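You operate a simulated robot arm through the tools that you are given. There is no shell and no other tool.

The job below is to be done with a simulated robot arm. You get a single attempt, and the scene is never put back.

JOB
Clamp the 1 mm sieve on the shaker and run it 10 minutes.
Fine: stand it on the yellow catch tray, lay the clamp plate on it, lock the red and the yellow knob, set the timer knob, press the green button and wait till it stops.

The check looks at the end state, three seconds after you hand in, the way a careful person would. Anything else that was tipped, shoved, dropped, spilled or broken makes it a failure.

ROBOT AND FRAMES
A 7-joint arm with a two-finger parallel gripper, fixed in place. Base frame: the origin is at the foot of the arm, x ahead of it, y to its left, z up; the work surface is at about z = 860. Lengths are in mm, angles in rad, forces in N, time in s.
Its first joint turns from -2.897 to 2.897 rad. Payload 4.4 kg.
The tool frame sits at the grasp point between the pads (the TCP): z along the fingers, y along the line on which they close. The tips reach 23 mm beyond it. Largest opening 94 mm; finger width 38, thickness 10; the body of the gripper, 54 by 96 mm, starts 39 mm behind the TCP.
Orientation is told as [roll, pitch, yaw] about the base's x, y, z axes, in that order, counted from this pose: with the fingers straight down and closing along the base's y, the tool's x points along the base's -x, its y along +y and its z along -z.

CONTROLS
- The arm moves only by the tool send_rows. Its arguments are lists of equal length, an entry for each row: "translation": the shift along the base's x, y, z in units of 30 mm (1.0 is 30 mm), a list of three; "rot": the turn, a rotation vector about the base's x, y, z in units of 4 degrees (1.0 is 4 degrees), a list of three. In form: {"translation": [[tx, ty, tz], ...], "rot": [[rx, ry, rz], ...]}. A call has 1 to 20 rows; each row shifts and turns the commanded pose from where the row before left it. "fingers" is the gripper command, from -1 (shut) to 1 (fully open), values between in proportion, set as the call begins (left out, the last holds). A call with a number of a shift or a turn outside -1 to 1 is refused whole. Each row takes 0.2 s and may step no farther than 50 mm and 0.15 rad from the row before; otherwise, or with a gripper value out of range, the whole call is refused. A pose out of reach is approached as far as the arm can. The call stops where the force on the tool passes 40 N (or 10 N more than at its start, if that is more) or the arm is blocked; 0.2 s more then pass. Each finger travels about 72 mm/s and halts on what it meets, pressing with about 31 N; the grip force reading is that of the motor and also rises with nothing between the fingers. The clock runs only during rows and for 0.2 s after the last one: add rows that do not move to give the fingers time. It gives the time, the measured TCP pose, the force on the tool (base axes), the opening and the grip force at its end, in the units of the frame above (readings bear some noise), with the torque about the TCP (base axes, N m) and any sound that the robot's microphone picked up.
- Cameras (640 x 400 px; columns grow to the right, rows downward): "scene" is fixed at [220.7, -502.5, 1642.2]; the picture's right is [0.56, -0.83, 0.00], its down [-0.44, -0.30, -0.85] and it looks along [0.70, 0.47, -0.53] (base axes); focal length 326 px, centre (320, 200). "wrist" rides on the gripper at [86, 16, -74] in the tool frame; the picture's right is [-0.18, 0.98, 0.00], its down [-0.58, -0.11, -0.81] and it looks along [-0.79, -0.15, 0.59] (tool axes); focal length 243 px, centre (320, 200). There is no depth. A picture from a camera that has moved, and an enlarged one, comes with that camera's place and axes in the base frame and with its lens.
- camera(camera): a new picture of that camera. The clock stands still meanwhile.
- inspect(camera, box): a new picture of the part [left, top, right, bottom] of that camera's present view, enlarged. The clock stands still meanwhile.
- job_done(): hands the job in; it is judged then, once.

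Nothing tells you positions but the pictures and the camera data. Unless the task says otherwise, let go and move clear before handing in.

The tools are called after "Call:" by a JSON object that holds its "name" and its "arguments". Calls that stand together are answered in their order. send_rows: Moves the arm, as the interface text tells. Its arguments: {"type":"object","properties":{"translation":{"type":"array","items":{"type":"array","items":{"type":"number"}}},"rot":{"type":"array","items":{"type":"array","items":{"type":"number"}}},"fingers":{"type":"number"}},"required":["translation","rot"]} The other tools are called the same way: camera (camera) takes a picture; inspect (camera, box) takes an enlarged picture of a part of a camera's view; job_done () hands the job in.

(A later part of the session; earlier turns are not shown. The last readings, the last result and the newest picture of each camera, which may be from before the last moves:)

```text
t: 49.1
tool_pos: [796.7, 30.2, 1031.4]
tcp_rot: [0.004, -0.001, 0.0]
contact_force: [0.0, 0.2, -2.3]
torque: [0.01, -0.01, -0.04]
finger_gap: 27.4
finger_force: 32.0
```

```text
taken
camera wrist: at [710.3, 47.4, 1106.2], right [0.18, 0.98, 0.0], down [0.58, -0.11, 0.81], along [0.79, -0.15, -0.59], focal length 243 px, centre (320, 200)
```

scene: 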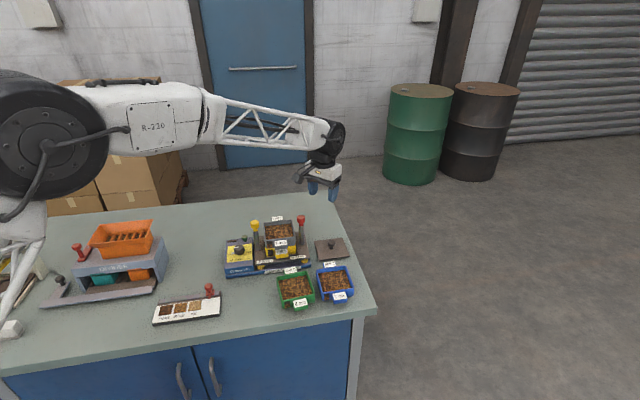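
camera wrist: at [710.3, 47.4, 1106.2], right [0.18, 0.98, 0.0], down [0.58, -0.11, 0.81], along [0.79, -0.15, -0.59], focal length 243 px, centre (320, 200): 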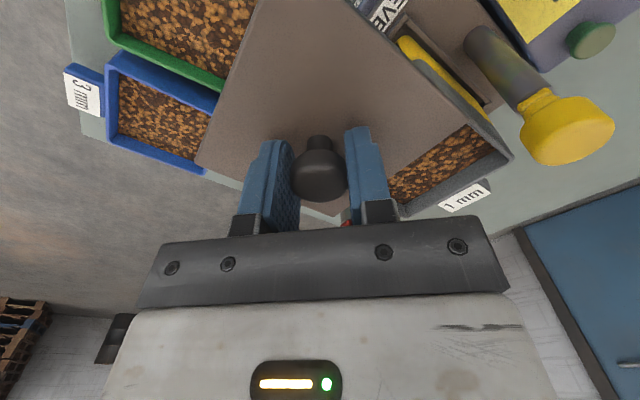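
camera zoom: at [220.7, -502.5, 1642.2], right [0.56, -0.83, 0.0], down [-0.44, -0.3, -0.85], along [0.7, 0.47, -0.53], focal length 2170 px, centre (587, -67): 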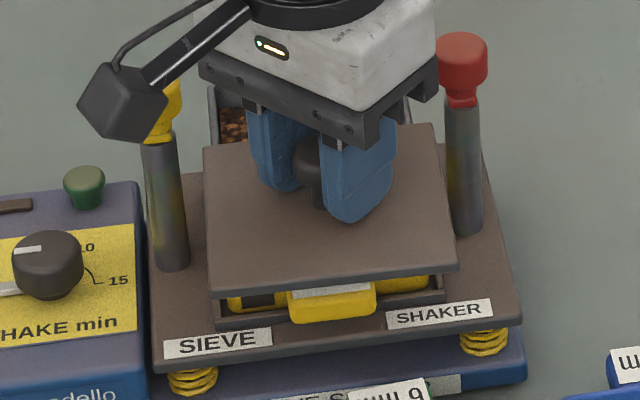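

Plate is low and in front, centred between the posts. Sliding it rearward over the sieve in steps.

Call:
{"name": "send_rows", "arguments": {"translation": [[0.2, 0.2, 0], [0.25, 0.245, 0], [0.25, 0.245, 0], [0.25, 0.245, 0], [0.1, 0.1, 0], [0, 0, 0]], "rot": [[0, 0, 0], [0, 0, 0], [0, 0, 0], [0, 0, 0], [0, 0, 0], [0, 0, 0]]}}

Call:
{"name": "inspect", "arguments": {"camera": "scene", "box": [240, 210, 320, 270]}}

Call:
{"name": "camera", "arguments": {"camera": "wrist"}}

```text
t: 50.5
tool_pos: [828.7, 61.7, 1032.8]
tcp_rot: [0.003, -0.002, 0.0]
contact_force: [0.0, 0.3, -1.4]
torque: [0.02, -0.03, -0.01]
finger_gap: 27.3
finger_force: 30.6
```

```text
6.67 times, centred on (280, 240) of scene
camera zoom: at [220.7, -502.5, 1642.2], right [0.56, -0.83, 0.0], down [-0.44, -0.3, -0.85], along [0.7, 0.47, -0.53], focal length 2170 px, centre (587, -67)
```

zoom: 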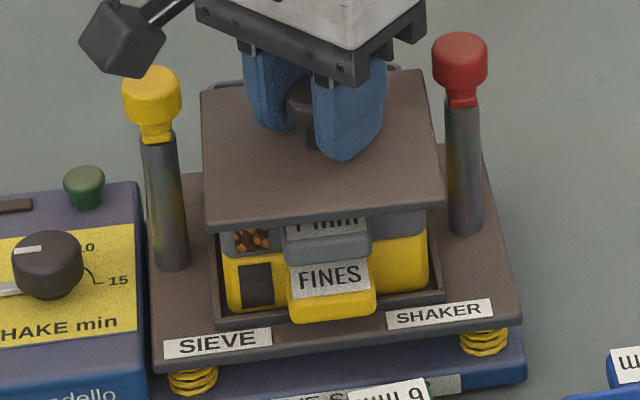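

```text
taken
camera wrist: at [742.0, 78.3, 1106.7], right [0.18, 0.98, 0.0], down [0.58, -0.11, 0.81], along [0.79, -0.15, -0.59], focal length 243 px, centre (320, 200)
```

wrist: 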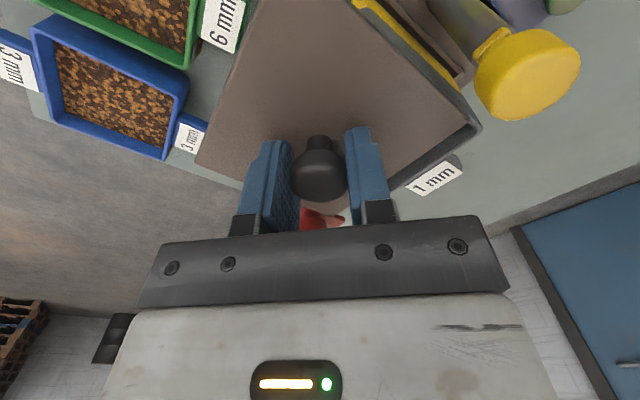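

Call:
{"name": "send_rows", "arguments": {"translation": [[0.2, 0.2, 0], [0.25, 0.25, 0], [0.25, 0.25, 0], [0.15, 0.15, 0], [0.08, 0.08, 0], [0, 0, 0]], "rot": [[0, 0, 0], [0, 0, 0], [0, 0, 0], [0, 0, 0], [0, 0, 0], [0, 0, 0]]}}

Call:
{"name": "inspect", "arguments": {"camera": "scene", "box": [240, 210, 320, 270]}}

Call:
{"name": "inspect", "arguments": {"camera": "wrist", "box": [180, 0, 580, 240]}}

```text
t: 51.9
tool_pos: [856.7, 89.6, 1032.7]
tcp_rot: [0.004, -0.001, 0.001]
contact_force: [-0.1, 0.0, -2.7]
torque: [0.02, 0.0, 0.01]
finger_gap: 27.3
finger_force: 30.5
```

```text
6.67 times, centred on (280, 240) of scene
camera zoom: at [220.7, -502.5, 1642.2], right [0.56, -0.83, 0.0], down [-0.44, -0.3, -0.85], along [0.7, 0.47, -0.53], focal length 2170 px, centre (587, -67)
```

zoom: 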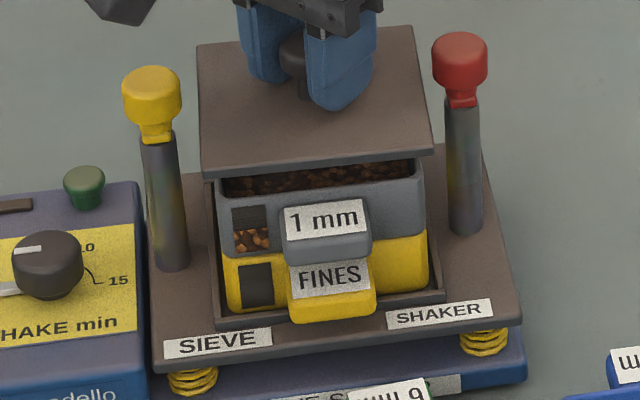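

```text
1.60 times, centred on (380, 120) of wrist
camera zoom: at [770.0, 106.4, 1106.5], right [0.18, 0.98, 0.0], down [0.58, -0.11, 0.81], along [0.79, -0.15, -0.59], focal length 388 px, centre (224, 328)
```

zoom: 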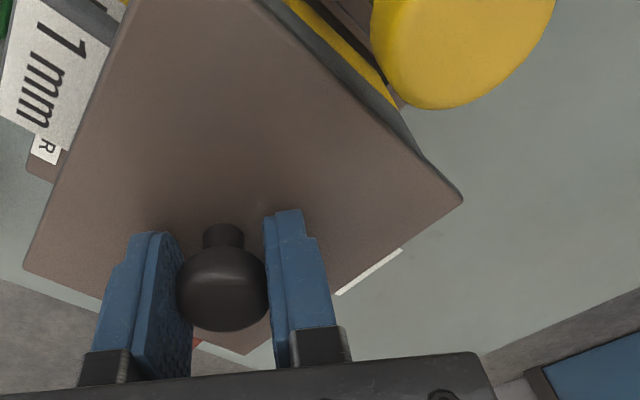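

Plate is centred over the sieve between the posts. Lowering gradually until contact.

Call:
{"name": "send_rows", "arguments": {"translation": [[0, 0, -0.1], [0, 0, -0.1], [0, 0, -0.1], [0, 0, 0]], "rot": [[0, 0, 0], [0, 0, 0], [0, 0, 0], [0, 0, 0]]}}

Call:
{"name": "inspect", "arguments": {"camera": "scene", "box": [240, 210, 320, 270]}}

```text
t: 52.9
tool_pos: [856.9, 90.0, 1023.6]
tcp_rot: [0.004, -0.002, -0.001]
contact_force: [0.0, 0.2, -1.9]
torque: [0.02, 0.01, 0.0]
finger_gap: 26.9
finger_force: 31.1
```

```text
6.67 times, centred on (280, 240) of scene
camera zoom: at [220.7, -502.5, 1642.2], right [0.56, -0.83, 0.0], down [-0.44, -0.3, -0.85], along [0.7, 0.47, -0.53], focal length 2170 px, centre (587, -67)
```

zoom: 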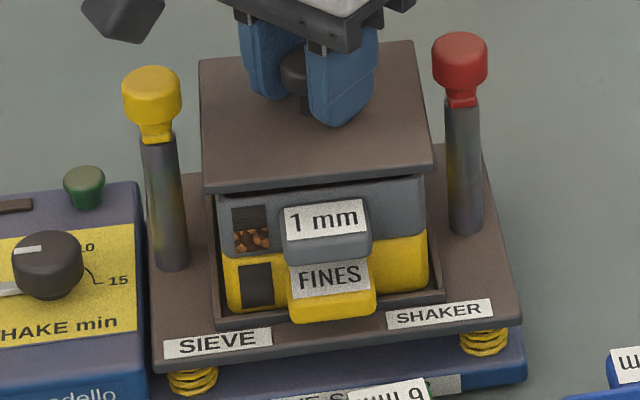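

Call:
{"name": "send_rows", "arguments": {"translation": [[0, 0, -0.07], [0, 0, -0.07], [0, 0, 0]], "rot": [[0, 0, 0], [0, 0, 0], [0, 0, 0]]}}

Call:
{"name": "inspect", "arguments": {"camera": "scene", "box": [250, 215, 310, 260]}}

```text
t: 53.7
tool_pos: [856.5, 90.3, 1019.2]
tcp_rot: [0.003, -0.002, 0.0]
contact_force: [0.4, 0.1, -1.7]
torque: [0.02, 0.0, 0.04]
finger_gap: 27.0
finger_force: 30.6
```

```text
8.89 times, centred on (280, 238) of scene
camera zoom: at [220.7, -502.5, 1642.2], right [0.56, -0.83, 0.0], down [-0.44, -0.3, -0.85], along [0.7, 0.47, -0.53], focal length 2893 px, centre (676, -133)
```

zoom: 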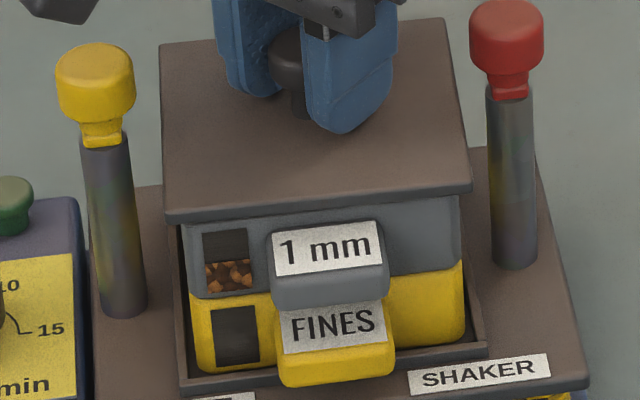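

Call:
{"name": "send_rows", "arguments": {"translation": [[0, 0, -0.06], [0, 0, 0], [0, 0, 0]], "rot": [[0, 0, 0], [0, 0, 0], [0, 0, 0]]}}

Call:
{"name": "send_rows", "arguments": {"translation": [[0, 0, -0.05], [0, 0, 0], [0, 0, 0]], "rot": [[0, 0, 0], [0, 0, 0], [0, 0, 0]]}}

Call:
{"name": "inspect", "arguments": {"camera": "scene", "box": [250, 215, 310, 260]}}

```text
t: 54.5
tool_pos: [855.9, 90.9, 1016.3]
tcp_rot: [0.004, -0.002, -0.001]
contact_force: [0.7, -0.4, -1.0]
torque: [-0.03, -0.02, 0.03]
finger_gap: 27.3
finger_force: 31.2
```

```text
t: 55.3
tool_pos: [855.8, 89.6, 1016.0]
tcp_rot: [0.004, -0.003, 0.001]
contact_force: [1.8, 0.2, 0.3]
torque: [-0.08, -0.07, 0.06]
finger_gap: 27.1
finger_force: 31.0
```

```text
8.89 times, centred on (280, 238) of scene
camera zoom: at [220.7, -502.5, 1642.2], right [0.56, -0.83, 0.0], down [-0.44, -0.3, -0.85], along [0.7, 0.47, -0.53], focal length 2893 px, centre (676, -133)
```

zoom: 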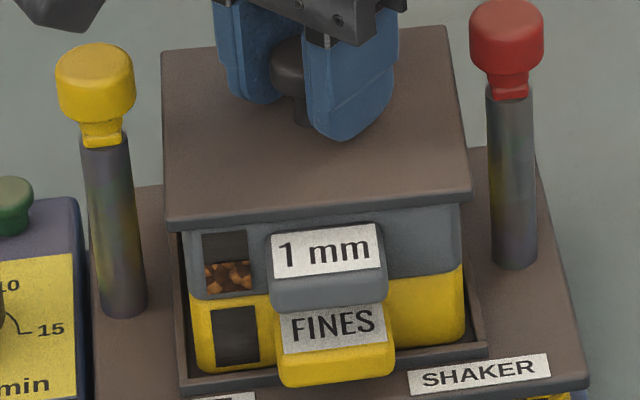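

Call:
{"name": "send_rows", "arguments": {"translation": [[0, 0, -0.04], [0, 0, 0], [0, 0, 0]], "rot": [[0, 0, 0], [0, 0, 0], [0, 0, 0]]}}

Call:
{"name": "inspect", "arguments": {"camera": "scene", "box": [250, 215, 310, 260]}}

Call:
{"name": "inspect", "arguments": {"camera": "wrist", "box": [180, 0, 580, 240]}}

```text
t: 56.1
tool_pos: [856.3, 89.5, 1014.8]
tcp_rot: [0.005, -0.004, 0.001]
contact_force: [3.2, 2.6, 7.8]
torque: [-0.08, -0.14, 0.1]
finger_gap: 27.3
finger_force: 31.1
```

```text
8.89 times, centred on (280, 238) of scene
camera zoom: at [220.7, -502.5, 1642.2], right [0.56, -0.83, 0.0], down [-0.44, -0.3, -0.85], along [0.7, 0.47, -0.53], focal length 2893 px, centre (676, -133)
```

zoom: 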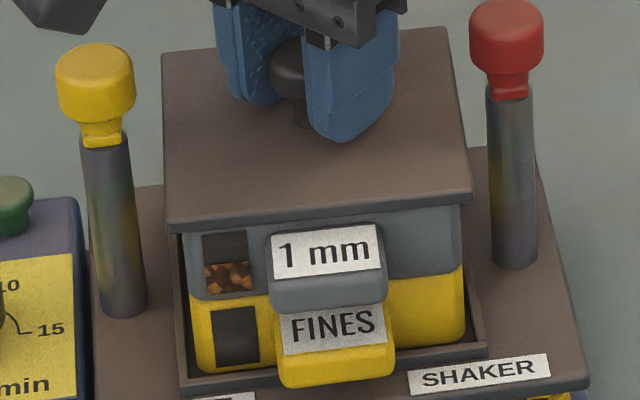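

```text
1.60 times, centred on (380, 120) of wrist
camera zoom: at [769.7, 106.1, 1089.1], right [0.18, 0.98, 0.0], down [0.58, -0.11, 0.81], along [0.79, -0.15, -0.59], focal length 388 px, centre (224, 328)
```

zoom: 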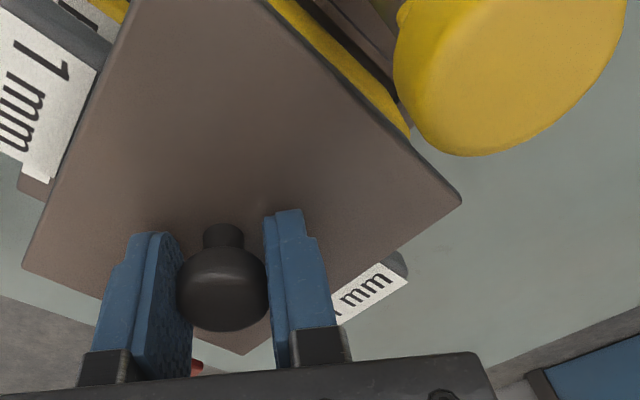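

Contact ~8 N with slight lateral force toward the rear. I'll relieve by shifting 1 mm rearward and see if the plate settles.

Call:
{"name": "send_rows", "arguments": {"translation": [[0.025, 0.022, 0], [0, 0, 0], [0, 0, 0]], "rot": [[0, 0, 0], [0, 0, 0], [0, 0, 0]]}}

Call:
{"name": "send_rows", "arguments": {"translation": [[0, 0, -0.03], [0, 0, 0], [0, 0, 0]], "rot": [[0, 0, 0], [0, 0, 0], [0, 0, 0]]}}

Call:
{"name": "inspect", "arguments": {"camera": "scene", "box": [250, 215, 310, 260]}}

```text
t: 56.9
tool_pos: [855.8, 89.7, 1014.8]
tcp_rot: [0.004, -0.002, 0.0]
contact_force: [-0.3, -3.6, 9.2]
torque: [-0.1, 0.34, 0.08]
finger_gap: 27.3
finger_force: 30.6
```

```text
t: 57.7
tool_pos: [857.6, 91.6, 1014.2]
tcp_rot: [0.003, -0.004, 0.001]
contact_force: [-2.4, -2.1, 23.3]
torque: [-0.05, 0.3, 0.13]
finger_gap: 27.2
finger_force: 31.0
```

```text
8.89 times, centred on (280, 238) of scene
camera zoom: at [220.7, -502.5, 1642.2], right [0.56, -0.83, 0.0], down [-0.44, -0.3, -0.85], along [0.7, 0.47, -0.53], focal length 2893 px, centre (676, -133)
```

zoom: 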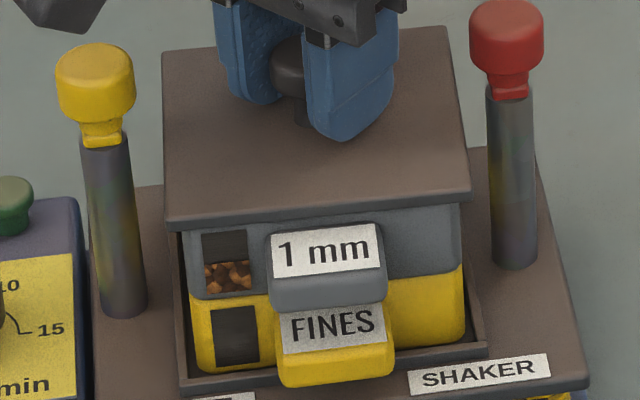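

The plate is solidly seated. Easing the load, then releasing the knob.

Call:
{"name": "send_rows", "arguments": {"translation": [[0, 0, 0.03], [0, 0, 0]], "rot": [[0, 0, 0], [0, 0, 0]]}}

Call:
{"name": "send_rows", "arguments": {"translation": [[0, 0, 0], [0, 0, 0], [0, 0, 0]], "rot": [[0, 0, 0], [0, 0, 0], [0, 0, 0]], "fingers": 0.1}}

Call:
{"name": "inspect", "arguments": {"camera": "scene", "box": [250, 215, 310, 260]}}

```text
t: 58.3
tool_pos: [855.6, 90.2, 1013.1]
tcp_rot: [0.002, -0.002, 0.001]
contact_force: [5.5, 0.0, 14.2]
torque: [0.01, -0.61, 0.1]
finger_gap: 27.3
finger_force: 30.9
```

```text
t: 59.1
tool_pos: [856.9, 91.4, 1013.8]
tcp_rot: [0.003, -0.002, 0.0]
contact_force: [-0.2, -0.2, 0.1]
torque: [0.01, -0.02, 0.03]
finger_gap: 51.5
finger_force: 0.1
```

```text
8.89 times, centred on (280, 238) of scene
camera zoom: at [220.7, -502.5, 1642.2], right [0.56, -0.83, 0.0], down [-0.44, -0.3, -0.85], along [0.7, 0.47, -0.53], focal length 2893 px, centre (676, -133)
```

zoom: 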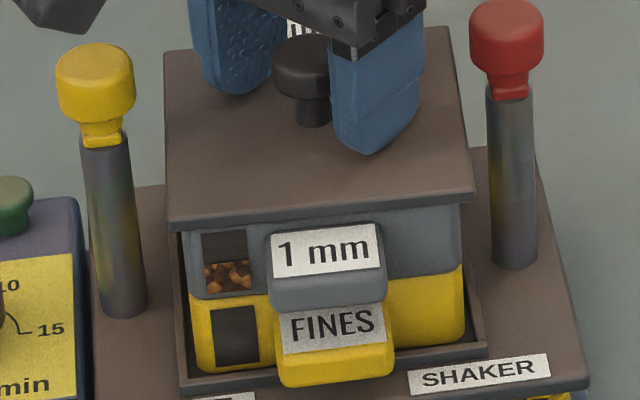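

Released. Rising straight up and inspecting the stack.

Call:
{"name": "send_rows", "arguments": {"translation": [[0, 0, 0.3], [0, 0, 0.6], [0, 0, 0.8], [0, 0, 0.8], [0, 0, 0.8], [0, 0, 0.6], [0, 0, 0]], "rot": [[0, 0, 0], [0, 0, 0], [0, 0, 0], [0, 0, 0], [0, 0, 0], [0, 0, 0], [0, 0, 0]]}}

Call:
{"name": "send_rows", "arguments": {"translation": [[-0.6, 0, 0.3], [-0.6, -0.2, 0.3], [-0.6, -0.3, 0.3], [-0.6, -0.3, 0.3], [-0.4, -0.3, 0.3], [0, 0, 0]], "rot": [[0, 0, 0], [0, 0, 0], [0, 0, 0], [0, 0, 0], [0, 0, 0], [0, 0, 0]]}}

Call:
{"name": "camera", "arguments": {"camera": "wrist"}}

Call:
{"name": "inspect", "arguments": {"camera": "scene", "box": [220, 205, 340, 280]}}

```text
t: 60.7
tool_pos: [856.1, 90.9, 1131.3]
tcp_rot: [0.003, -0.001, -0.002]
contact_force: [-0.7, 0.2, -0.2]
torque: [0.01, -0.01, 0.01]
finger_gap: 51.5
finger_force: 0.0
```

```text
t: 62.1
tool_pos: [772.9, 58.8, 1175.0]
tcp_rot: [0.003, -0.002, 0.0]
contact_force: [0.5, -0.5, -0.6]
torque: [0.04, 0.02, 0.0]
finger_gap: 51.7
finger_force: 0.1
```

```text
taken
camera wrist: at [685.9, 73.7, 1250.6], right [0.18, 0.98, 0.0], down [0.58, -0.11, 0.81], along [0.79, -0.15, -0.59], focal length 243 px, centre (320, 200)
```

wrist: 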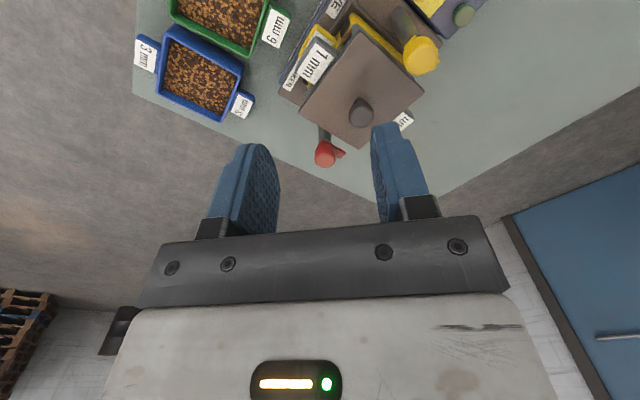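

```text
5.33 times, centred on (280, 242) of scene
camera zoom: at [220.7, -502.5, 1642.2], right [0.56, -0.83, 0.0], down [-0.44, -0.3, -0.85], along [0.7, 0.47, -0.53], focal length 1736 px, centre (533, -27)
```

zoom: 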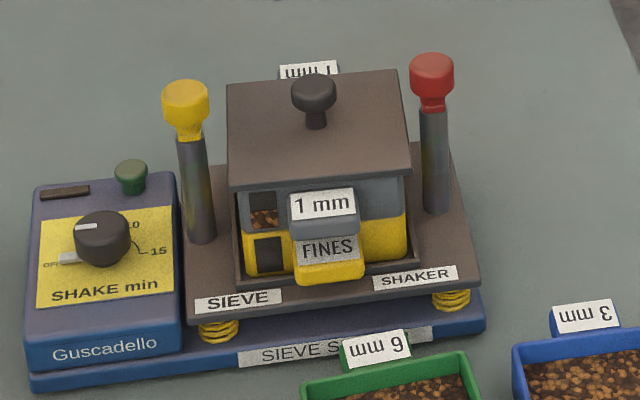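

Call:
{"name": "inspect", "arguments": {"camera": "wrist", "box": [270, 0, 470, 180]}}

Call:
{"name": "inspect", "arguments": {"camera": "wrist", "box": [300, 110, 370, 175]}}

Call:
{"name": "inspect", "arguments": {"camera": "wrist", "box": [370, 0, 470, 90]}}

```text
2.22 times, centred on (370, 90) of wrist
camera zoom: at [685.9, 73.7, 1250.6], right [0.18, 0.98, 0.0], down [0.58, -0.11, 0.81], along [0.79, -0.15, -0.59], focal length 539 px, centre (209, 444)
```

zoom: 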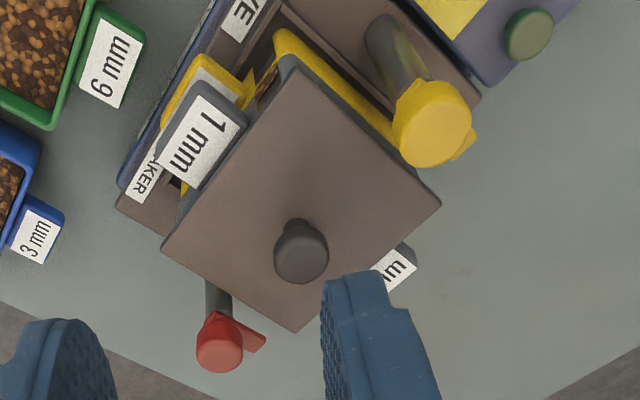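

```text
6.15 times, centred on (335, 142) of wrist
camera zoom: at [685.9, 73.7, 1250.6], right [0.18, 0.98, 0.0], down [0.58, -0.11, 0.81], along [0.79, -0.15, -0.59], focal length 1493 px, centre (228, 554)
```

zoom: 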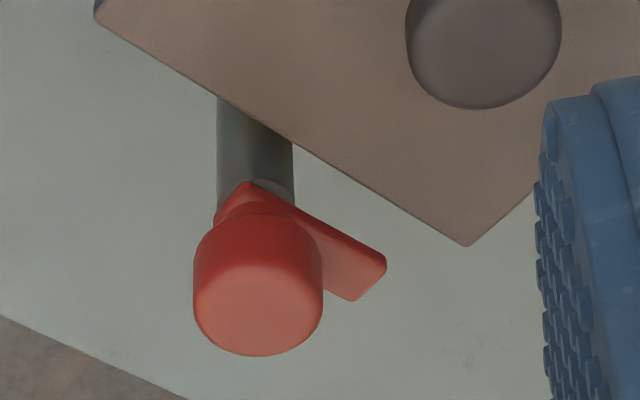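

```text
4.44 times, centred on (420, 45) of wrist
camera zoom: at [685.9, 73.7, 1250.6], right [0.18, 0.98, 0.0], down [0.58, -0.11, 0.81], along [0.79, -0.15, -0.59], focal length 1078 px, centre (-124, 889)
```

zoom: 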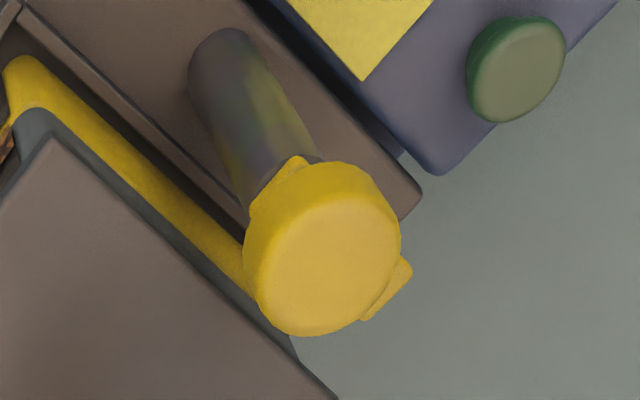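

Stack looks right, and both dogs clearly point to the rear. Next: red knob. I'll go above it with the tool at yaw −45° so I can turn +90° counter-clockwise to swing its dog over the plate.

Call:
{"name": "send_rows", "arguments": {"translation": [[0.353, -0.059, 0], [0.353, -0.059, 0], [0.353, -0.059, -0.1], [0.353, -0.059, -0.2], [0.353, -0.059, -0.25], [0.353, -0.059, -0.25], [0.353, -0.059, -0.28], [0.353, -0.059, -0.28], [0.353, -0.059, -0.28], [0.353, -0.059, -0.28], [0.353, -0.059, -0.28], [0.353, -0.059, -0.28], [0, 0, 0]], "rot": [[0, 0, -0.9375], [0, 0, -0.9375], [0, 0, -0.9375], [0, 0, -0.9375], [0, 0, -0.9375], [0, 0, -0.9375], [0, 0, -0.9375], [0, 0, -0.9375], [0, 0, -0.9375], [0, 0, -0.9375], [0, 0, -0.9375], [0, 0, -0.9375], [0, 0, 0]]}}

Call:
{"name": "camera", "arguments": {"camera": "wrist"}}

Call:
{"name": "inspect", "arguments": {"camera": "wrist", "box": [260, 50, 380, 150]}}

```text
t: 64.9
tool_pos: [900.8, 35.7, 1102.6]
tcp_rot: [0.005, -0.002, -0.784]
contact_force: [-0.5, -0.4, 0.4]
torque: [-0.03, -0.01, 0.01]
finger_gap: 51.6
finger_force: 0.1
```

```text
taken
camera wrist: at [850.4, 108.6, 1176.5], right [0.83, 0.56, 0.0], down [0.33, -0.49, 0.81], along [0.46, -0.67, -0.59], focal length 243 px, centre (320, 200)
```

wrist: 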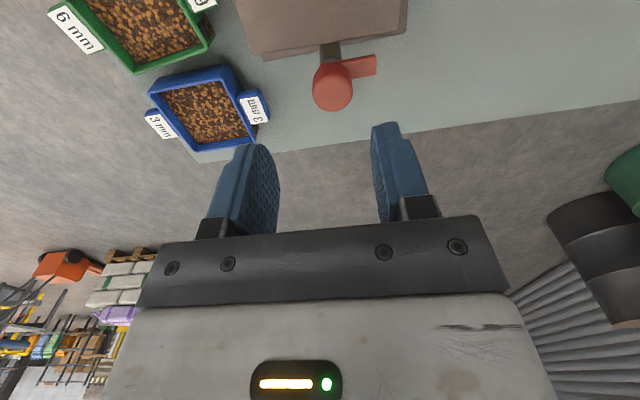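

```text
4.00 times, centred on (320, 100) of wrist
camera zoom: at [850.4, 108.6, 1176.5], right [0.83, 0.56, 0.0], down [0.33, -0.49, 0.81], along [0.46, -0.67, -0.59], focal length 970 px, centre (320, 600)
```

zoom: 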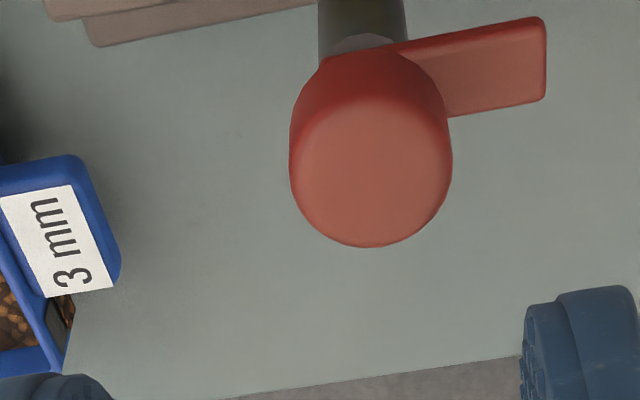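

Refined estimate: red knob axis ≈ (909.7, 38.3), top z≈1017; yellow ≈ (802, 145). I'll correct laterally and lower to z≈1060 to verify.

Call:
{"name": "send_rows", "arguments": {"translation": [[0.163, 0.03, -0.4], [0.163, 0.03, -0.5], [0, 0, -0.5], [0, 0, 0]], "rot": [[0, 0, 0], [0, 0, 0], [0, 0, 0], [0, 0, 0]]}}

Call:
{"name": "inspect", "arguments": {"camera": "wrist", "box": [220, 60, 420, 200]}}

Call:
{"name": "inspect", "arguments": {"camera": "scene", "box": [250, 195, 330, 255]}}

```text
t: 65.9
tool_pos: [907.8, 37.4, 1061.0]
tcp_rot: [0.003, -0.003, -0.787]
contact_force: [-0.6, 0.4, 0.3]
torque: [-0.02, -0.02, 0.0]
finger_gap: 51.8
finger_force: 0.1
```

```text
2.86 times, centred on (320, 130) of wrist
camera zoom: at [859.4, 111.0, 1134.5], right [0.83, 0.56, 0.0], down [0.33, -0.49, 0.81], along [0.46, -0.66, -0.59], focal length 693 px, centre (320, 400)
```

zoom: 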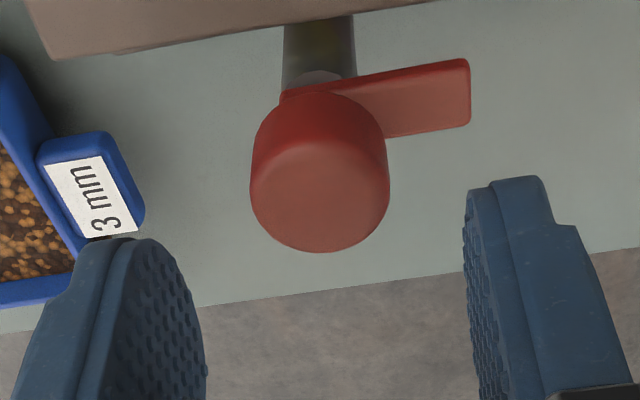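

```text
6.67 times, centred on (290, 225) of scene
camera zoom: at [220.7, -502.5, 1642.2], right [0.56, -0.83, 0.0], down [-0.44, -0.3, -0.85], along [0.7, 0.47, -0.53], focal length 2170 px, centre (520, 33)
```

zoom: 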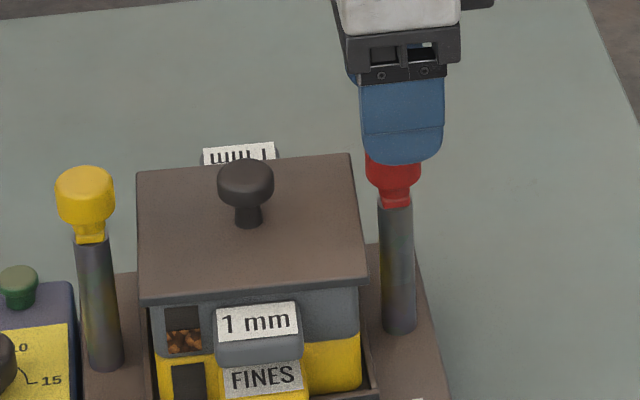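

Lateral centring is spot on. Small forward nudge, then descend to grip height (tips just above the dog) and close on the red knob.

Call:
{"name": "send_rows", "arguments": {"translation": [[0.023, -0.033, -0.3], [0, 0, -0.4], [0, 0, -0.3], [0, 0, -0.13], [0, 0, 0]], "rot": [[0, 0, 0], [0, 0, 0], [0, 0, 0], [0, 0, 0], [0, 0, 0]]}}

Call:
{"name": "camera", "arguments": {"camera": "wrist"}}

Call:
{"name": "inspect", "arguments": {"camera": "scene", "box": [270, 200, 330, 245]}}

```text
t: 67.1
tool_pos: [912.3, 36.8, 1027.1]
tcp_rot: [0.002, -0.002, -0.785]
contact_force: [0.6, -0.4, -1.1]
torque: [0.02, -0.03, 0.01]
finger_gap: 51.5
finger_force: 0.1
```

```text
taken
camera wrist: at [861.0, 109.7, 1100.8], right [0.83, 0.56, 0.0], down [0.33, -0.49, 0.81], along [0.46, -0.66, -0.59], focal length 243 px, centre (320, 200)
```

wrist: 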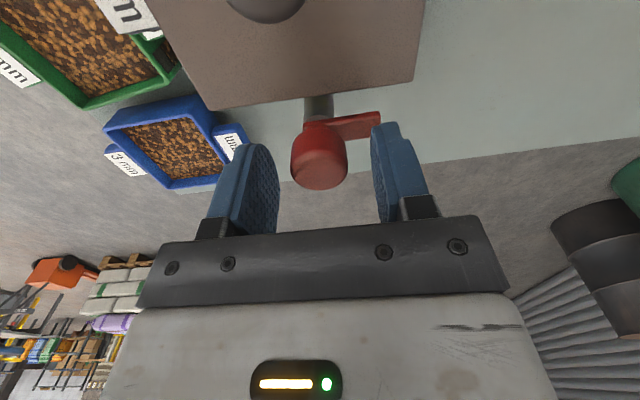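

```text
8.89 times, centred on (300, 222) of scene
camera zoom: at [220.7, -502.5, 1642.2], right [0.56, -0.83, 0.0], down [-0.44, -0.3, -0.85], along [0.7, 0.47, -0.53], focal length 2893 px, centre (498, 0)
```

zoom: 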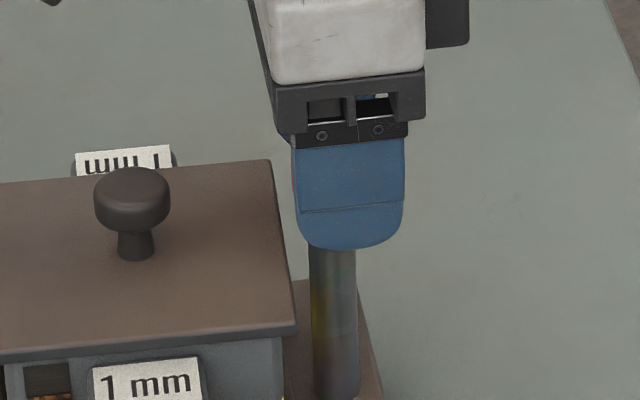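

Call:
{"name": "send_rows", "arguments": {"translation": [[0, 0, 0], [0, 0, 0], [0, 0, 0], [0, 0, 0]], "rot": [[0, 0, 0], [0, 0, 0], [0, 0, 0], [0, 0, 0]], "fingers": -1}}

Call:
{"name": "inspect", "arguments": {"camera": "wrist", "box": [220, 60, 420, 220]}}

```text
t: 68.1
tool_pos: [910.9, 37.4, 1025.5]
tcp_rot: [0.004, 0.0, -0.786]
contact_force: [0.5, 1.0, -1.5]
torque: [-0.03, -0.02, -0.02]
finger_gap: 27.4
finger_force: 45.4
```

```text
2.50 times, centred on (320, 140) of wrist
camera zoom: at [861.0, 109.7, 1100.8], right [0.83, 0.56, 0.0], down [0.33, -0.49, 0.81], along [0.46, -0.66, -0.59], focal length 606 px, centre (320, 350)
```

zoom: 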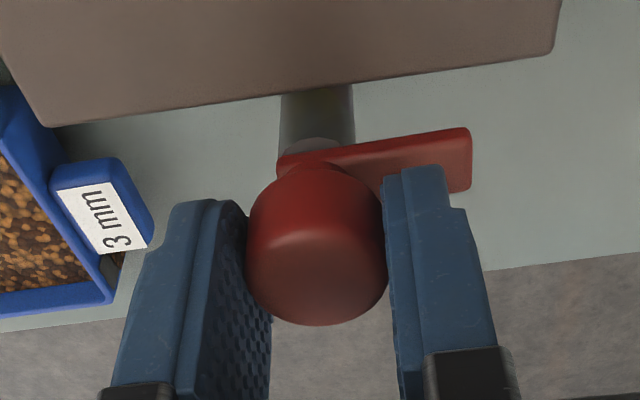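

Red knob is gripped, centred. Turning counter-clockwise in stages while watching the torque.

Call:
{"name": "send_rows", "arguments": {"translation": [[0, 0, 0], [0, 0, 0], [0, 0, 0], [0, 0, 0], [0, 0, 0], [0, 0, 0], [0, 0, 0]], "rot": [[0, 0, 0.5], [0, 0, 0.9], [0, 0, 0.9], [0, 0, 0.9], [0, 0, 0.9], [0, 0, 0.9], [0, 0, 0]]}}

Call:
{"name": "inspect", "arguments": {"camera": "wrist", "box": [220, 60, 420, 220]}}

Call:
{"name": "inspect", "arguments": {"camera": "scene", "box": [250, 205, 330, 260]}}

```text
t: 69.4
tool_pos: [911.3, 38.1, 1026.9]
tcp_rot: [0.003, -0.004, -0.492]
contact_force: [11.9, 3.3, -4.9]
torque: [-0.08, -0.52, -0.02]
finger_gap: 27.6
finger_force: 45.3
stopped in row 6: the force on the tool passed its limit at 41 N (the readings are from after the stop); the commanded pose is now the measured one
```

```text
2.50 times, centred on (320, 140) of wrist
camera zoom: at [842.5, 92.8, 1100.7], right [0.63, 0.78, 0.0], down [0.46, -0.37, 0.81], along [0.63, -0.5, -0.59], focal length 606 px, centre (320, 350)
```

zoom: 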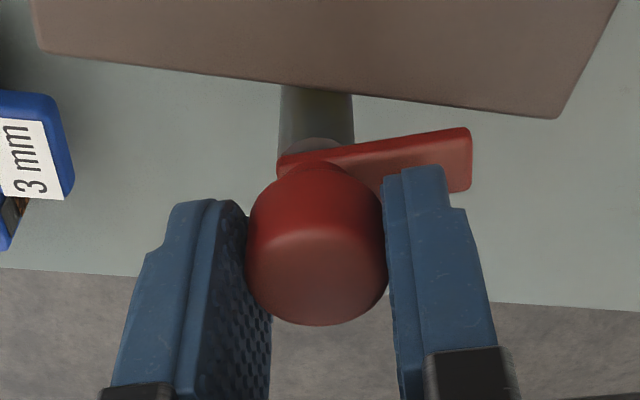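

```text
7.27 times, centred on (290, 232) of scene
camera zoom: at [220.7, -502.5, 1642.2], right [0.56, -0.83, 0.0], down [-0.44, -0.3, -0.85], along [0.7, 0.47, -0.53], focal length 2367 px, centre (538, -36)
```

zoom: 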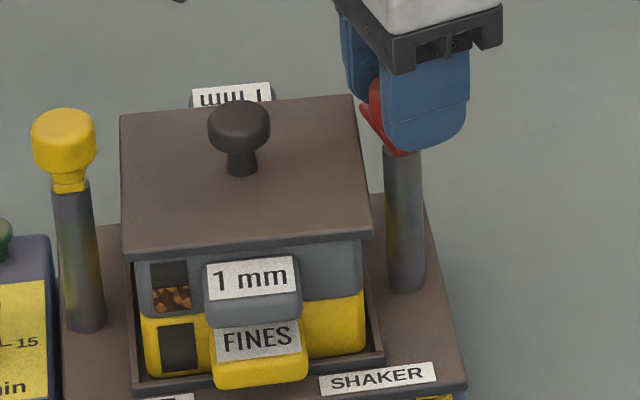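

The dog follows the gripper (17° so far), but a sideways load built up. I'll relieve by shifting the tool slightly in the force direction, then continue in smaller steps.

Call:
{"name": "send_rows", "arguments": {"translation": [[0.04, 0.01, -0.01], [0, 0, 0]], "rot": [[0, 0, 0], [0, 0, 0]]}}

```text
t: 70.0
tool_pos: [911.6, 35.9, 1026.8]
tcp_rot: [0.004, -0.001, -0.493]
contact_force: [-24.9, 3.0, 6.0]
torque: [0.03, 0.53, 0.03]
finger_gap: 27.4
finger_force: 44.7
```

Call:
{"name": "send_rows", "arguments": {"translation": [[-0.027, 0.003, 0], [0, 0, 0]], "rot": [[0, 0, 0], [0, 0, 0]]}}

Call:
{"name": "send_rows", "arguments": {"translation": [[0, 0, 0], [0, 0, 0], [0, 0, 0]], "rot": [[0, 0, 0.5], [0, 0, 0.5], [0, 0, 0]]}}

```text
t: 70.6
tool_pos: [911.8, 37.1, 1027.6]
tcp_rot: [0.005, -0.004, -0.493]
contact_force: [-7.8, 5.8, 0.9]
torque: [0.17, 0.24, 0.0]
finger_gap: 27.5
finger_force: 44.9
```

```text
t: 71.4
tool_pos: [911.4, 38.3, 1026.1]
tcp_rot: [0.004, -0.002, -0.422]
contact_force: [-11.0, 4.5, 0.8]
torque: [0.01, 0.05, -0.01]
finger_gap: 27.7
finger_force: 45.2
```

Call:
{"name": "send_rows", "arguments": {"translation": [[-0.01, 0.005, 0], [0, 0, 0], [0, 0, 0], [0, 0, 0]], "rot": [[0, 0, 0.5], [0, 0, 0.7], [0, 0, 0.7], [0, 0, 0]]}}

```text
t: 72.4
tool_pos: [911.9, 38.0, 1027.2]
tcp_rot: [0.004, -0.004, -0.29]
contact_force: [5.2, 9.8, -0.2]
torque: [0.14, -0.17, 0.0]
finger_gap: 27.5
finger_force: 45.3
```

Call:
{"name": "send_rows", "arguments": {"translation": [[0.006, 0.012, 0], [0, 0.003, 0], [0, 0.003, 0], [0, 0, 0]], "rot": [[0, 0, 0.6], [0, 0, 0.7], [0, 0, 0.7], [0, 0, 0]]}}

```text
t: 73.4
tool_pos: [911.0, 38.0, 1026.5]
tcp_rot: [0.003, -0.005, -0.15]
contact_force: [17.1, 11.0, 2.3]
torque: [0.22, -0.32, -0.04]
finger_gap: 27.9
finger_force: 45.2
```

Call:
{"name": "send_rows", "arguments": {"translation": [[0.02, 0.013, 0], [0.004, 0.003, 0], [0.004, 0.003, 0], [0, 0, 0]], "rot": [[0, 0, 0.4], [0, 0, 0.7], [0, 0, 0.7], [0, 0, 0]]}}

Call:
{"name": "inspect", "arguments": {"camera": "wrist", "box": [220, 60, 420, 220]}}

Call:
{"name": "inspect", "arguments": {"camera": "scene", "box": [250, 205, 330, 260]}}

```text
t: 74.4
tool_pos: [912.1, 38.0, 1027.4]
tcp_rot: [0.005, -0.003, -0.025]
contact_force: [-12.4, 4.2, 8.1]
torque: [0.12, 0.46, 0.02]
finger_gap: 27.4
finger_force: 45.0
```

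```text
2.50 times, centred on (320, 140) of wrist
camera zoom: at [825.7, 57.2, 1100.8], right [0.21, 0.98, 0.0], down [0.58, -0.13, 0.81], along [0.79, -0.16, -0.59], focal length 606 px, centre (320, 350)
```

zoom: 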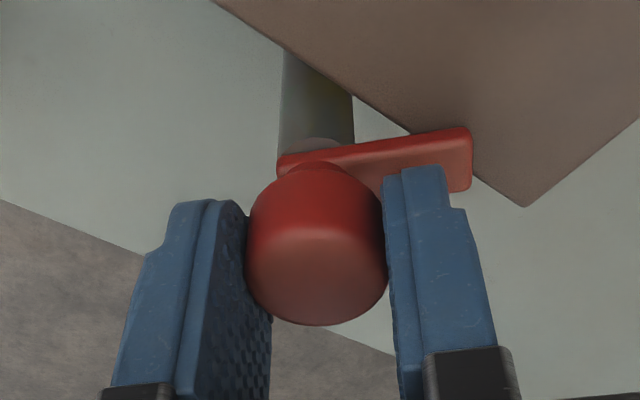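

```text
7.27 times, centred on (290, 232) of scene
camera zoom: at [220.7, -502.5, 1642.2], right [0.56, -0.83, 0.0], down [-0.44, -0.3, -0.85], along [0.7, 0.47, -0.53], focal length 2367 px, centre (538, -36)
```

zoom: 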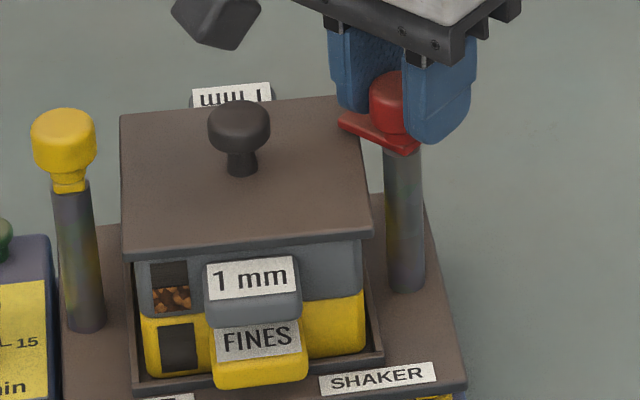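

Dog is at ~44° and starting over the plate edge. Continuing with small corrections.

Call:
{"name": "send_rows", "arguments": {"translation": [[-0.012, 0.004, 0], [0, 0, 0], [0, 0, 0], [0, 0, 0]], "rot": [[0, 0, 0.4], [0, 0, 0.7], [0, 0, 0.7], [0, 0, 0]]}}

```text
t: 75.4
tool_pos: [911.5, 38.3, 1026.4]
tcp_rot: [0.003, -0.003, 0.103]
contact_force: [4.4, 10.0, 4.3]
torque: [0.19, -0.35, -0.03]
finger_gap: 27.4
finger_force: 45.4
```

Call:
{"name": "send_rows", "arguments": {"translation": [[0.006, 0.012, 0], [0, 0.003, 0], [0, 0.003, 0], [0, 0, 0]], "rot": [[0, 0, 0.4], [0, 0, 0.7], [0, 0, 0.7], [0, 0, 0]]}}

Call:
{"name": "inspect", "arguments": {"camera": "scene", "box": [250, 205, 330, 260]}}

```text
t: 76.4
tool_pos: [912.3, 39.5, 1026.7]
tcp_rot: [0.004, -0.003, 0.228]
contact_force: [-14.0, 11.8, 6.7]
torque: [0.17, 0.49, -0.04]
finger_gap: 27.3
finger_force: 45.3
```

```text
7.27 times, centred on (290, 232) of scene
camera zoom: at [220.7, -502.5, 1642.2], right [0.56, -0.83, 0.0], down [-0.44, -0.3, -0.85], along [0.7, 0.47, -0.53], focal length 2367 px, centre (538, -36)
```

zoom: 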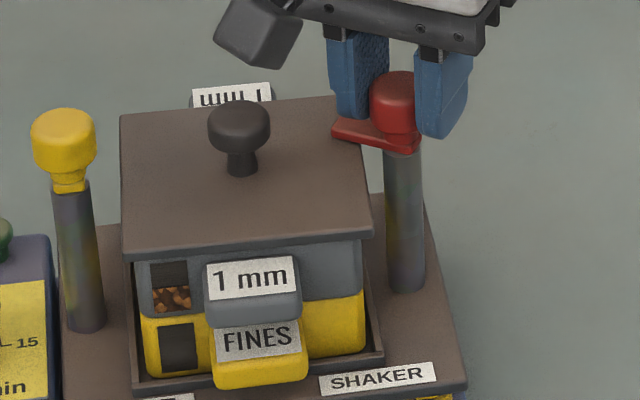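

Call:
{"name": "send_rows", "arguments": {"translation": [[-0.013, 0.012, 0], [0, 0.002, 0], [0, 0.002, 0], [0, 0, 0]], "rot": [[0, 0, 0.4], [0, 0, 0.8], [0, 0, 0.8], [0, 0, 0]]}}

Call:
{"name": "send_rows", "arguments": {"translation": [[0, 0.004, 0], [0, 0, 0], [0, 0, 0], [0, 0, 0]], "rot": [[0, 0, 0.4], [0, 0, 0.8], [0, 0, 0.8], [0, 0, 0]]}}

```text
t: 77.4
tool_pos: [911.4, 39.2, 1026.6]
tcp_rot: [0.004, -0.003, 0.369]
contact_force: [-2.7, 3.2, 1.4]
torque: [0.19, -0.28, -0.02]
finger_gap: 27.6
finger_force: 45.2
```

```text
t: 78.4
tool_pos: [911.6, 40.5, 1026.0]
tcp_rot: [0.002, -0.003, 0.506]
contact_force: [-0.8, 8.8, 0.7]
torque: [0.2, 0.09, -0.04]
finger_gap: 27.7
finger_force: 45.5
```

Call:
{"name": "send_rows", "arguments": {"translation": [[0, 0.009, 0], [0, 0, 0], [0, 0, 0], [0, 0, 0]], "rot": [[0, 0, 0.5], [0, 0, 0.8], [0, 0, 0.7], [0, 0, 0]]}}

Call:
{"name": "inspect", "arguments": {"camera": "scene", "box": [250, 205, 330, 260]}}

Call:
{"name": "inspect", "arguments": {"camera": "wrist", "box": [220, 60, 420, 220]}}

```text
t: 79.4
tool_pos: [911.6, 41.3, 1026.2]
tcp_rot: [0.005, -0.004, 0.648]
contact_force: [-13.5, 15.6, 3.1]
torque: [0.22, 0.37, -0.06]
finger_gap: 27.6
finger_force: 45.0
```

```text
7.27 times, centred on (290, 232) of scene
camera zoom: at [220.7, -502.5, 1642.2], right [0.56, -0.83, 0.0], down [-0.44, -0.3, -0.85], along [0.7, 0.47, -0.53], focal length 2367 px, centre (538, -36)
```

zoom: 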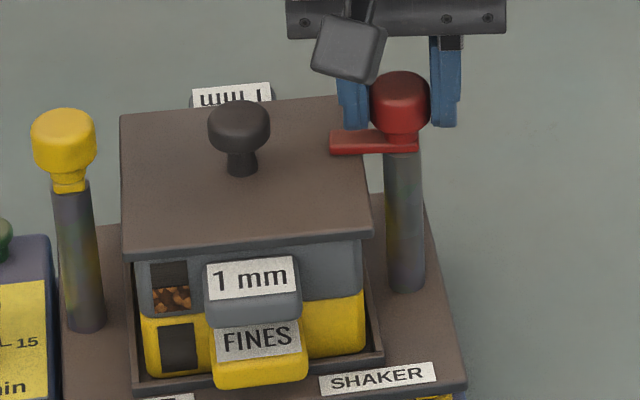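

```text
2.50 times, centred on (320, 140) of wrist
camera zoom: at [832.6, 1.5, 1100.7], right [-0.45, 0.9, 0.0], down [0.53, 0.26, 0.81], along [0.72, 0.36, -0.59], focal length 606 px, centre (320, 350)
```

zoom: 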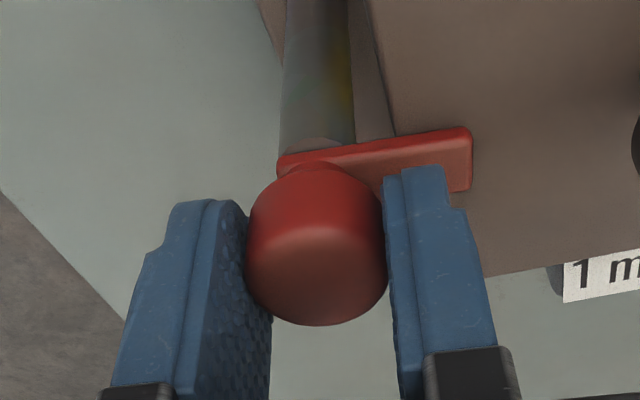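

Call:
{"name": "send_rows", "arguments": {"translation": [[-0.013, 0.016, 0], [0, 0.002, 0], [0, 0, 0], [0, 0, 0]], "rot": [[0, 0, 0.5], [0, 0, 0.8], [0, 0, 0.7], [0, 0, 0]]}}

Call:
{"name": "inspect", "arguments": {"camera": "wrist", "box": [220, 60, 420, 220]}}

```text
t: 80.4
tool_pos: [911.1, 40.9, 1027.4]
tcp_rot: [0.003, -0.002, 0.783]
contact_force: [-10.8, 13.8, -1.3]
torque: [0.38, 0.1, -0.04]
finger_gap: 27.4
finger_force: 45.0
```

```text
2.50 times, centred on (320, 140) of wrist
camera zoom: at [838.6, -8.7, 1100.7], right [-0.57, 0.82, 0.0], down [0.49, 0.33, 0.81], along [0.66, 0.46, -0.59], focal length 606 px, centre (320, 350)
```

zoom: 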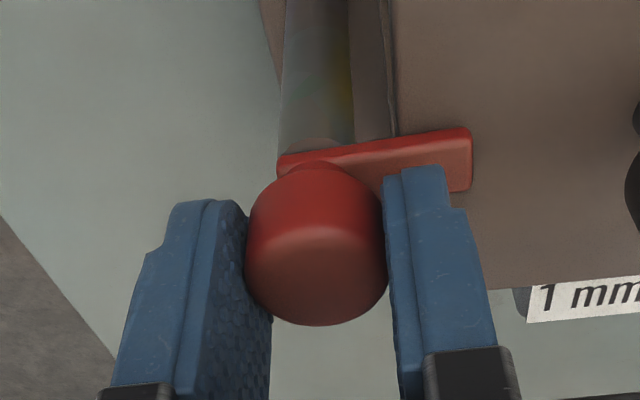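

At 90° now. I'll probe a few degrees further to find whether there's an end stop.

Call:
{"name": "send_rows", "arguments": {"translation": [[-0.01, 0.012, 0], [0, 0, 0], [0, 0, 0], [0, 0, 0]], "rot": [[0, 0, 0.4], [0, 0, 0.4], [0, 0, 0.4], [0, 0, 0]]}}

Call:
{"name": "inspect", "arguments": {"camera": "wrist", "box": [220, 60, 420, 220]}}

```text
t: 81.4
tool_pos: [910.5, 41.1, 1026.5]
tcp_rot: [0.003, -0.003, 0.871]
contact_force: [-2.9, 7.8, -1.8]
torque: [0.18, 0.03, -0.44]
finger_gap: 27.5
finger_force: 44.7
```

```text
2.50 times, centred on (320, 140) of wrist
camera zoom: at [843.0, -14.1, 1100.7], right [-0.63, 0.77, 0.0], down [0.46, 0.37, 0.81], along [0.62, 0.51, -0.59], focal length 606 px, centre (320, 350)
```

zoom: 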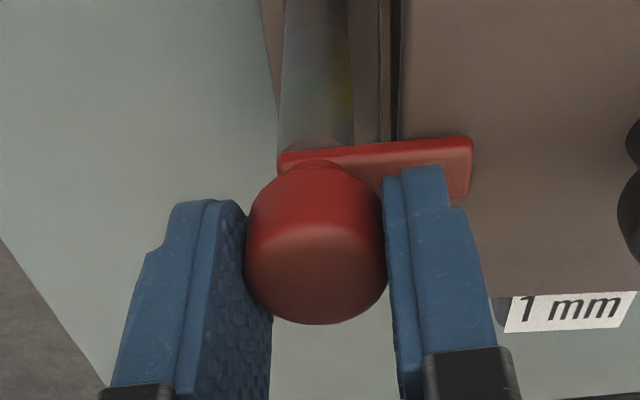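

Torque jumped at ~+93°: end stop reached, red knob is locked. Releasing and rising.

Call:
{"name": "send_rows", "arguments": {"translation": [[0, 0, 0], [0, 0, 0], [0, 0, 0]], "rot": [[0, 0, 0], [0, 0, 0], [0, 0, 0]], "fingers": 0.1}}

Call:
{"name": "send_rows", "arguments": {"translation": [[0, 0, 0.4], [0, 0, 0.8], [0, 0, 0.8], [0, 0, 0.8], [0, 0, 0]], "rot": [[0, 0, 0], [0, 0, 0], [0, 0, 0], [0, 0, 0], [0, 0, 0]]}}

Call:
{"name": "inspect", "arguments": {"camera": "scene", "box": [250, 205, 330, 260]}}

Call:
{"name": "camera", "arguments": {"camera": "wrist"}}

```text
t: 82.2
tool_pos: [911.8, 41.7, 1025.5]
tcp_rot: [0.004, -0.004, 0.868]
contact_force: [-0.3, 0.4, 0.1]
torque: [0.01, 0.05, 0.0]
finger_gap: 51.4
finger_force: 0.0
```

```text
t: 83.4
tool_pos: [909.9, 40.5, 1112.1]
tcp_rot: [0.005, -0.004, 0.869]
contact_force: [0.5, -0.2, 0.7]
torque: [-0.05, 0.01, -0.01]
finger_gap: 51.5
finger_force: 0.0
```

```text
7.27 times, centred on (290, 232) of scene
camera zoom: at [220.7, -502.5, 1642.2], right [0.56, -0.83, 0.0], down [-0.44, -0.3, -0.85], along [0.7, 0.47, -0.53], focal length 2367 px, centre (538, -36)
```

zoom: 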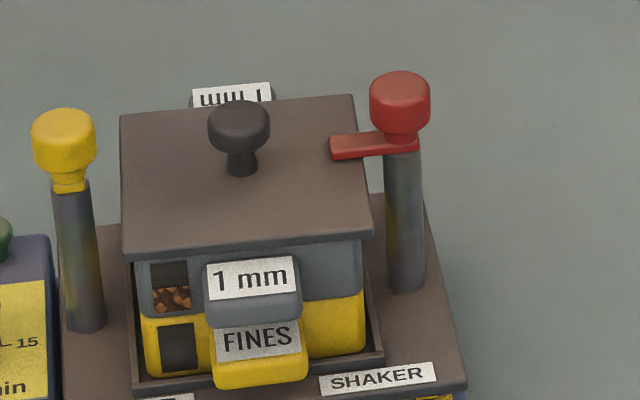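

```text
taken
camera wrist: at [842.6, -14.2, 1185.0], right [-0.63, 0.77, 0.0], down [0.46, 0.37, 0.81], along [0.62, 0.51, -0.59], focal length 243 px, centre (320, 200)
```

wrist: 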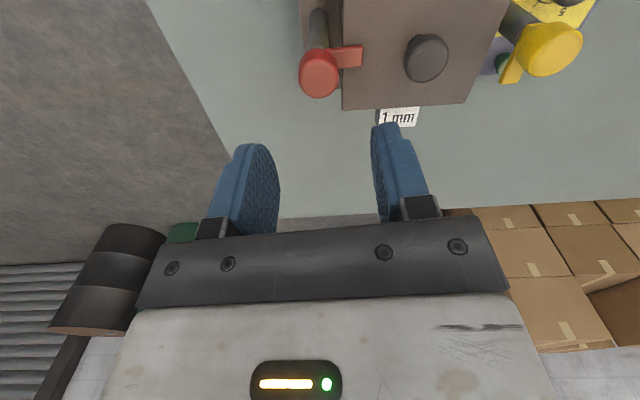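

Red dog lies over the plate. Now the yellow knob at about (803, 145): I'll approach with yaw +45° so I can turn −90° clockwise.

Call:
{"name": "send_rows", "arguments": {"translation": [[-0.446, 0.432, 0], [-0.446, 0.432, 0], [-0.446, 0.432, 0], [-0.446, 0.432, 0], [-0.446, 0.432, 0], [-0.446, 0.432, 0], [-0.446, 0.432, 0], [-0.446, 0.432, -0.2], [0, 0, 0]], "rot": [[0, 0, -0.2], [0, 0, -0.2], [0, 0, -0.2], [0, 0, -0.2], [0, 0, -0.2], [0, 0, -0.2], [0, 0, 0], [0, 0, 0], [0, 0, 0]]}}

Call:
{"name": "camera", "arguments": {"camera": "wrist"}}

Call:
{"name": "inspect", "arguments": {"camera": "wrist", "box": [260, 50, 380, 150]}}

```text
t: 85.4
tool_pos: [802.0, 146.2, 1104.1]
tcp_rot: [0.003, -0.003, 0.785]
contact_force: [0.5, -0.3, -0.6]
torque: [0.02, 0.03, 0.04]
finger_gap: 51.9
finger_force: 0.0
```

```text
taken
camera wrist: at [730.8, 95.9, 1178.3], right [-0.57, 0.82, 0.0], down [0.49, 0.33, 0.81], along [0.66, 0.46, -0.59], focal length 243 px, centre (320, 200)
```

wrist: 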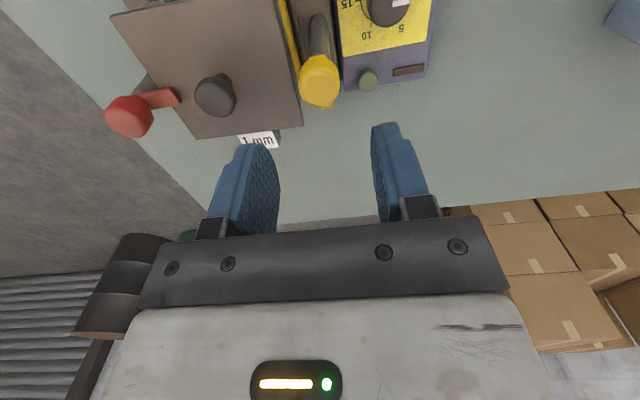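

```text
4.00 times, centred on (320, 100) of wrist
camera zoom: at [730.8, 95.9, 1178.3], right [-0.57, 0.82, 0.0], down [0.49, 0.33, 0.81], along [0.66, 0.46, -0.59], focal length 970 px, centre (320, 600)
```

zoom: 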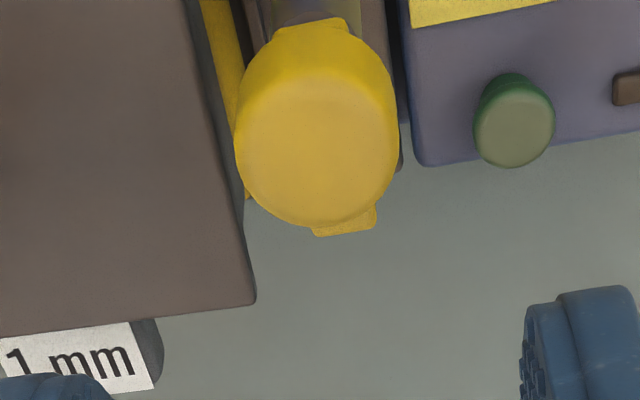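

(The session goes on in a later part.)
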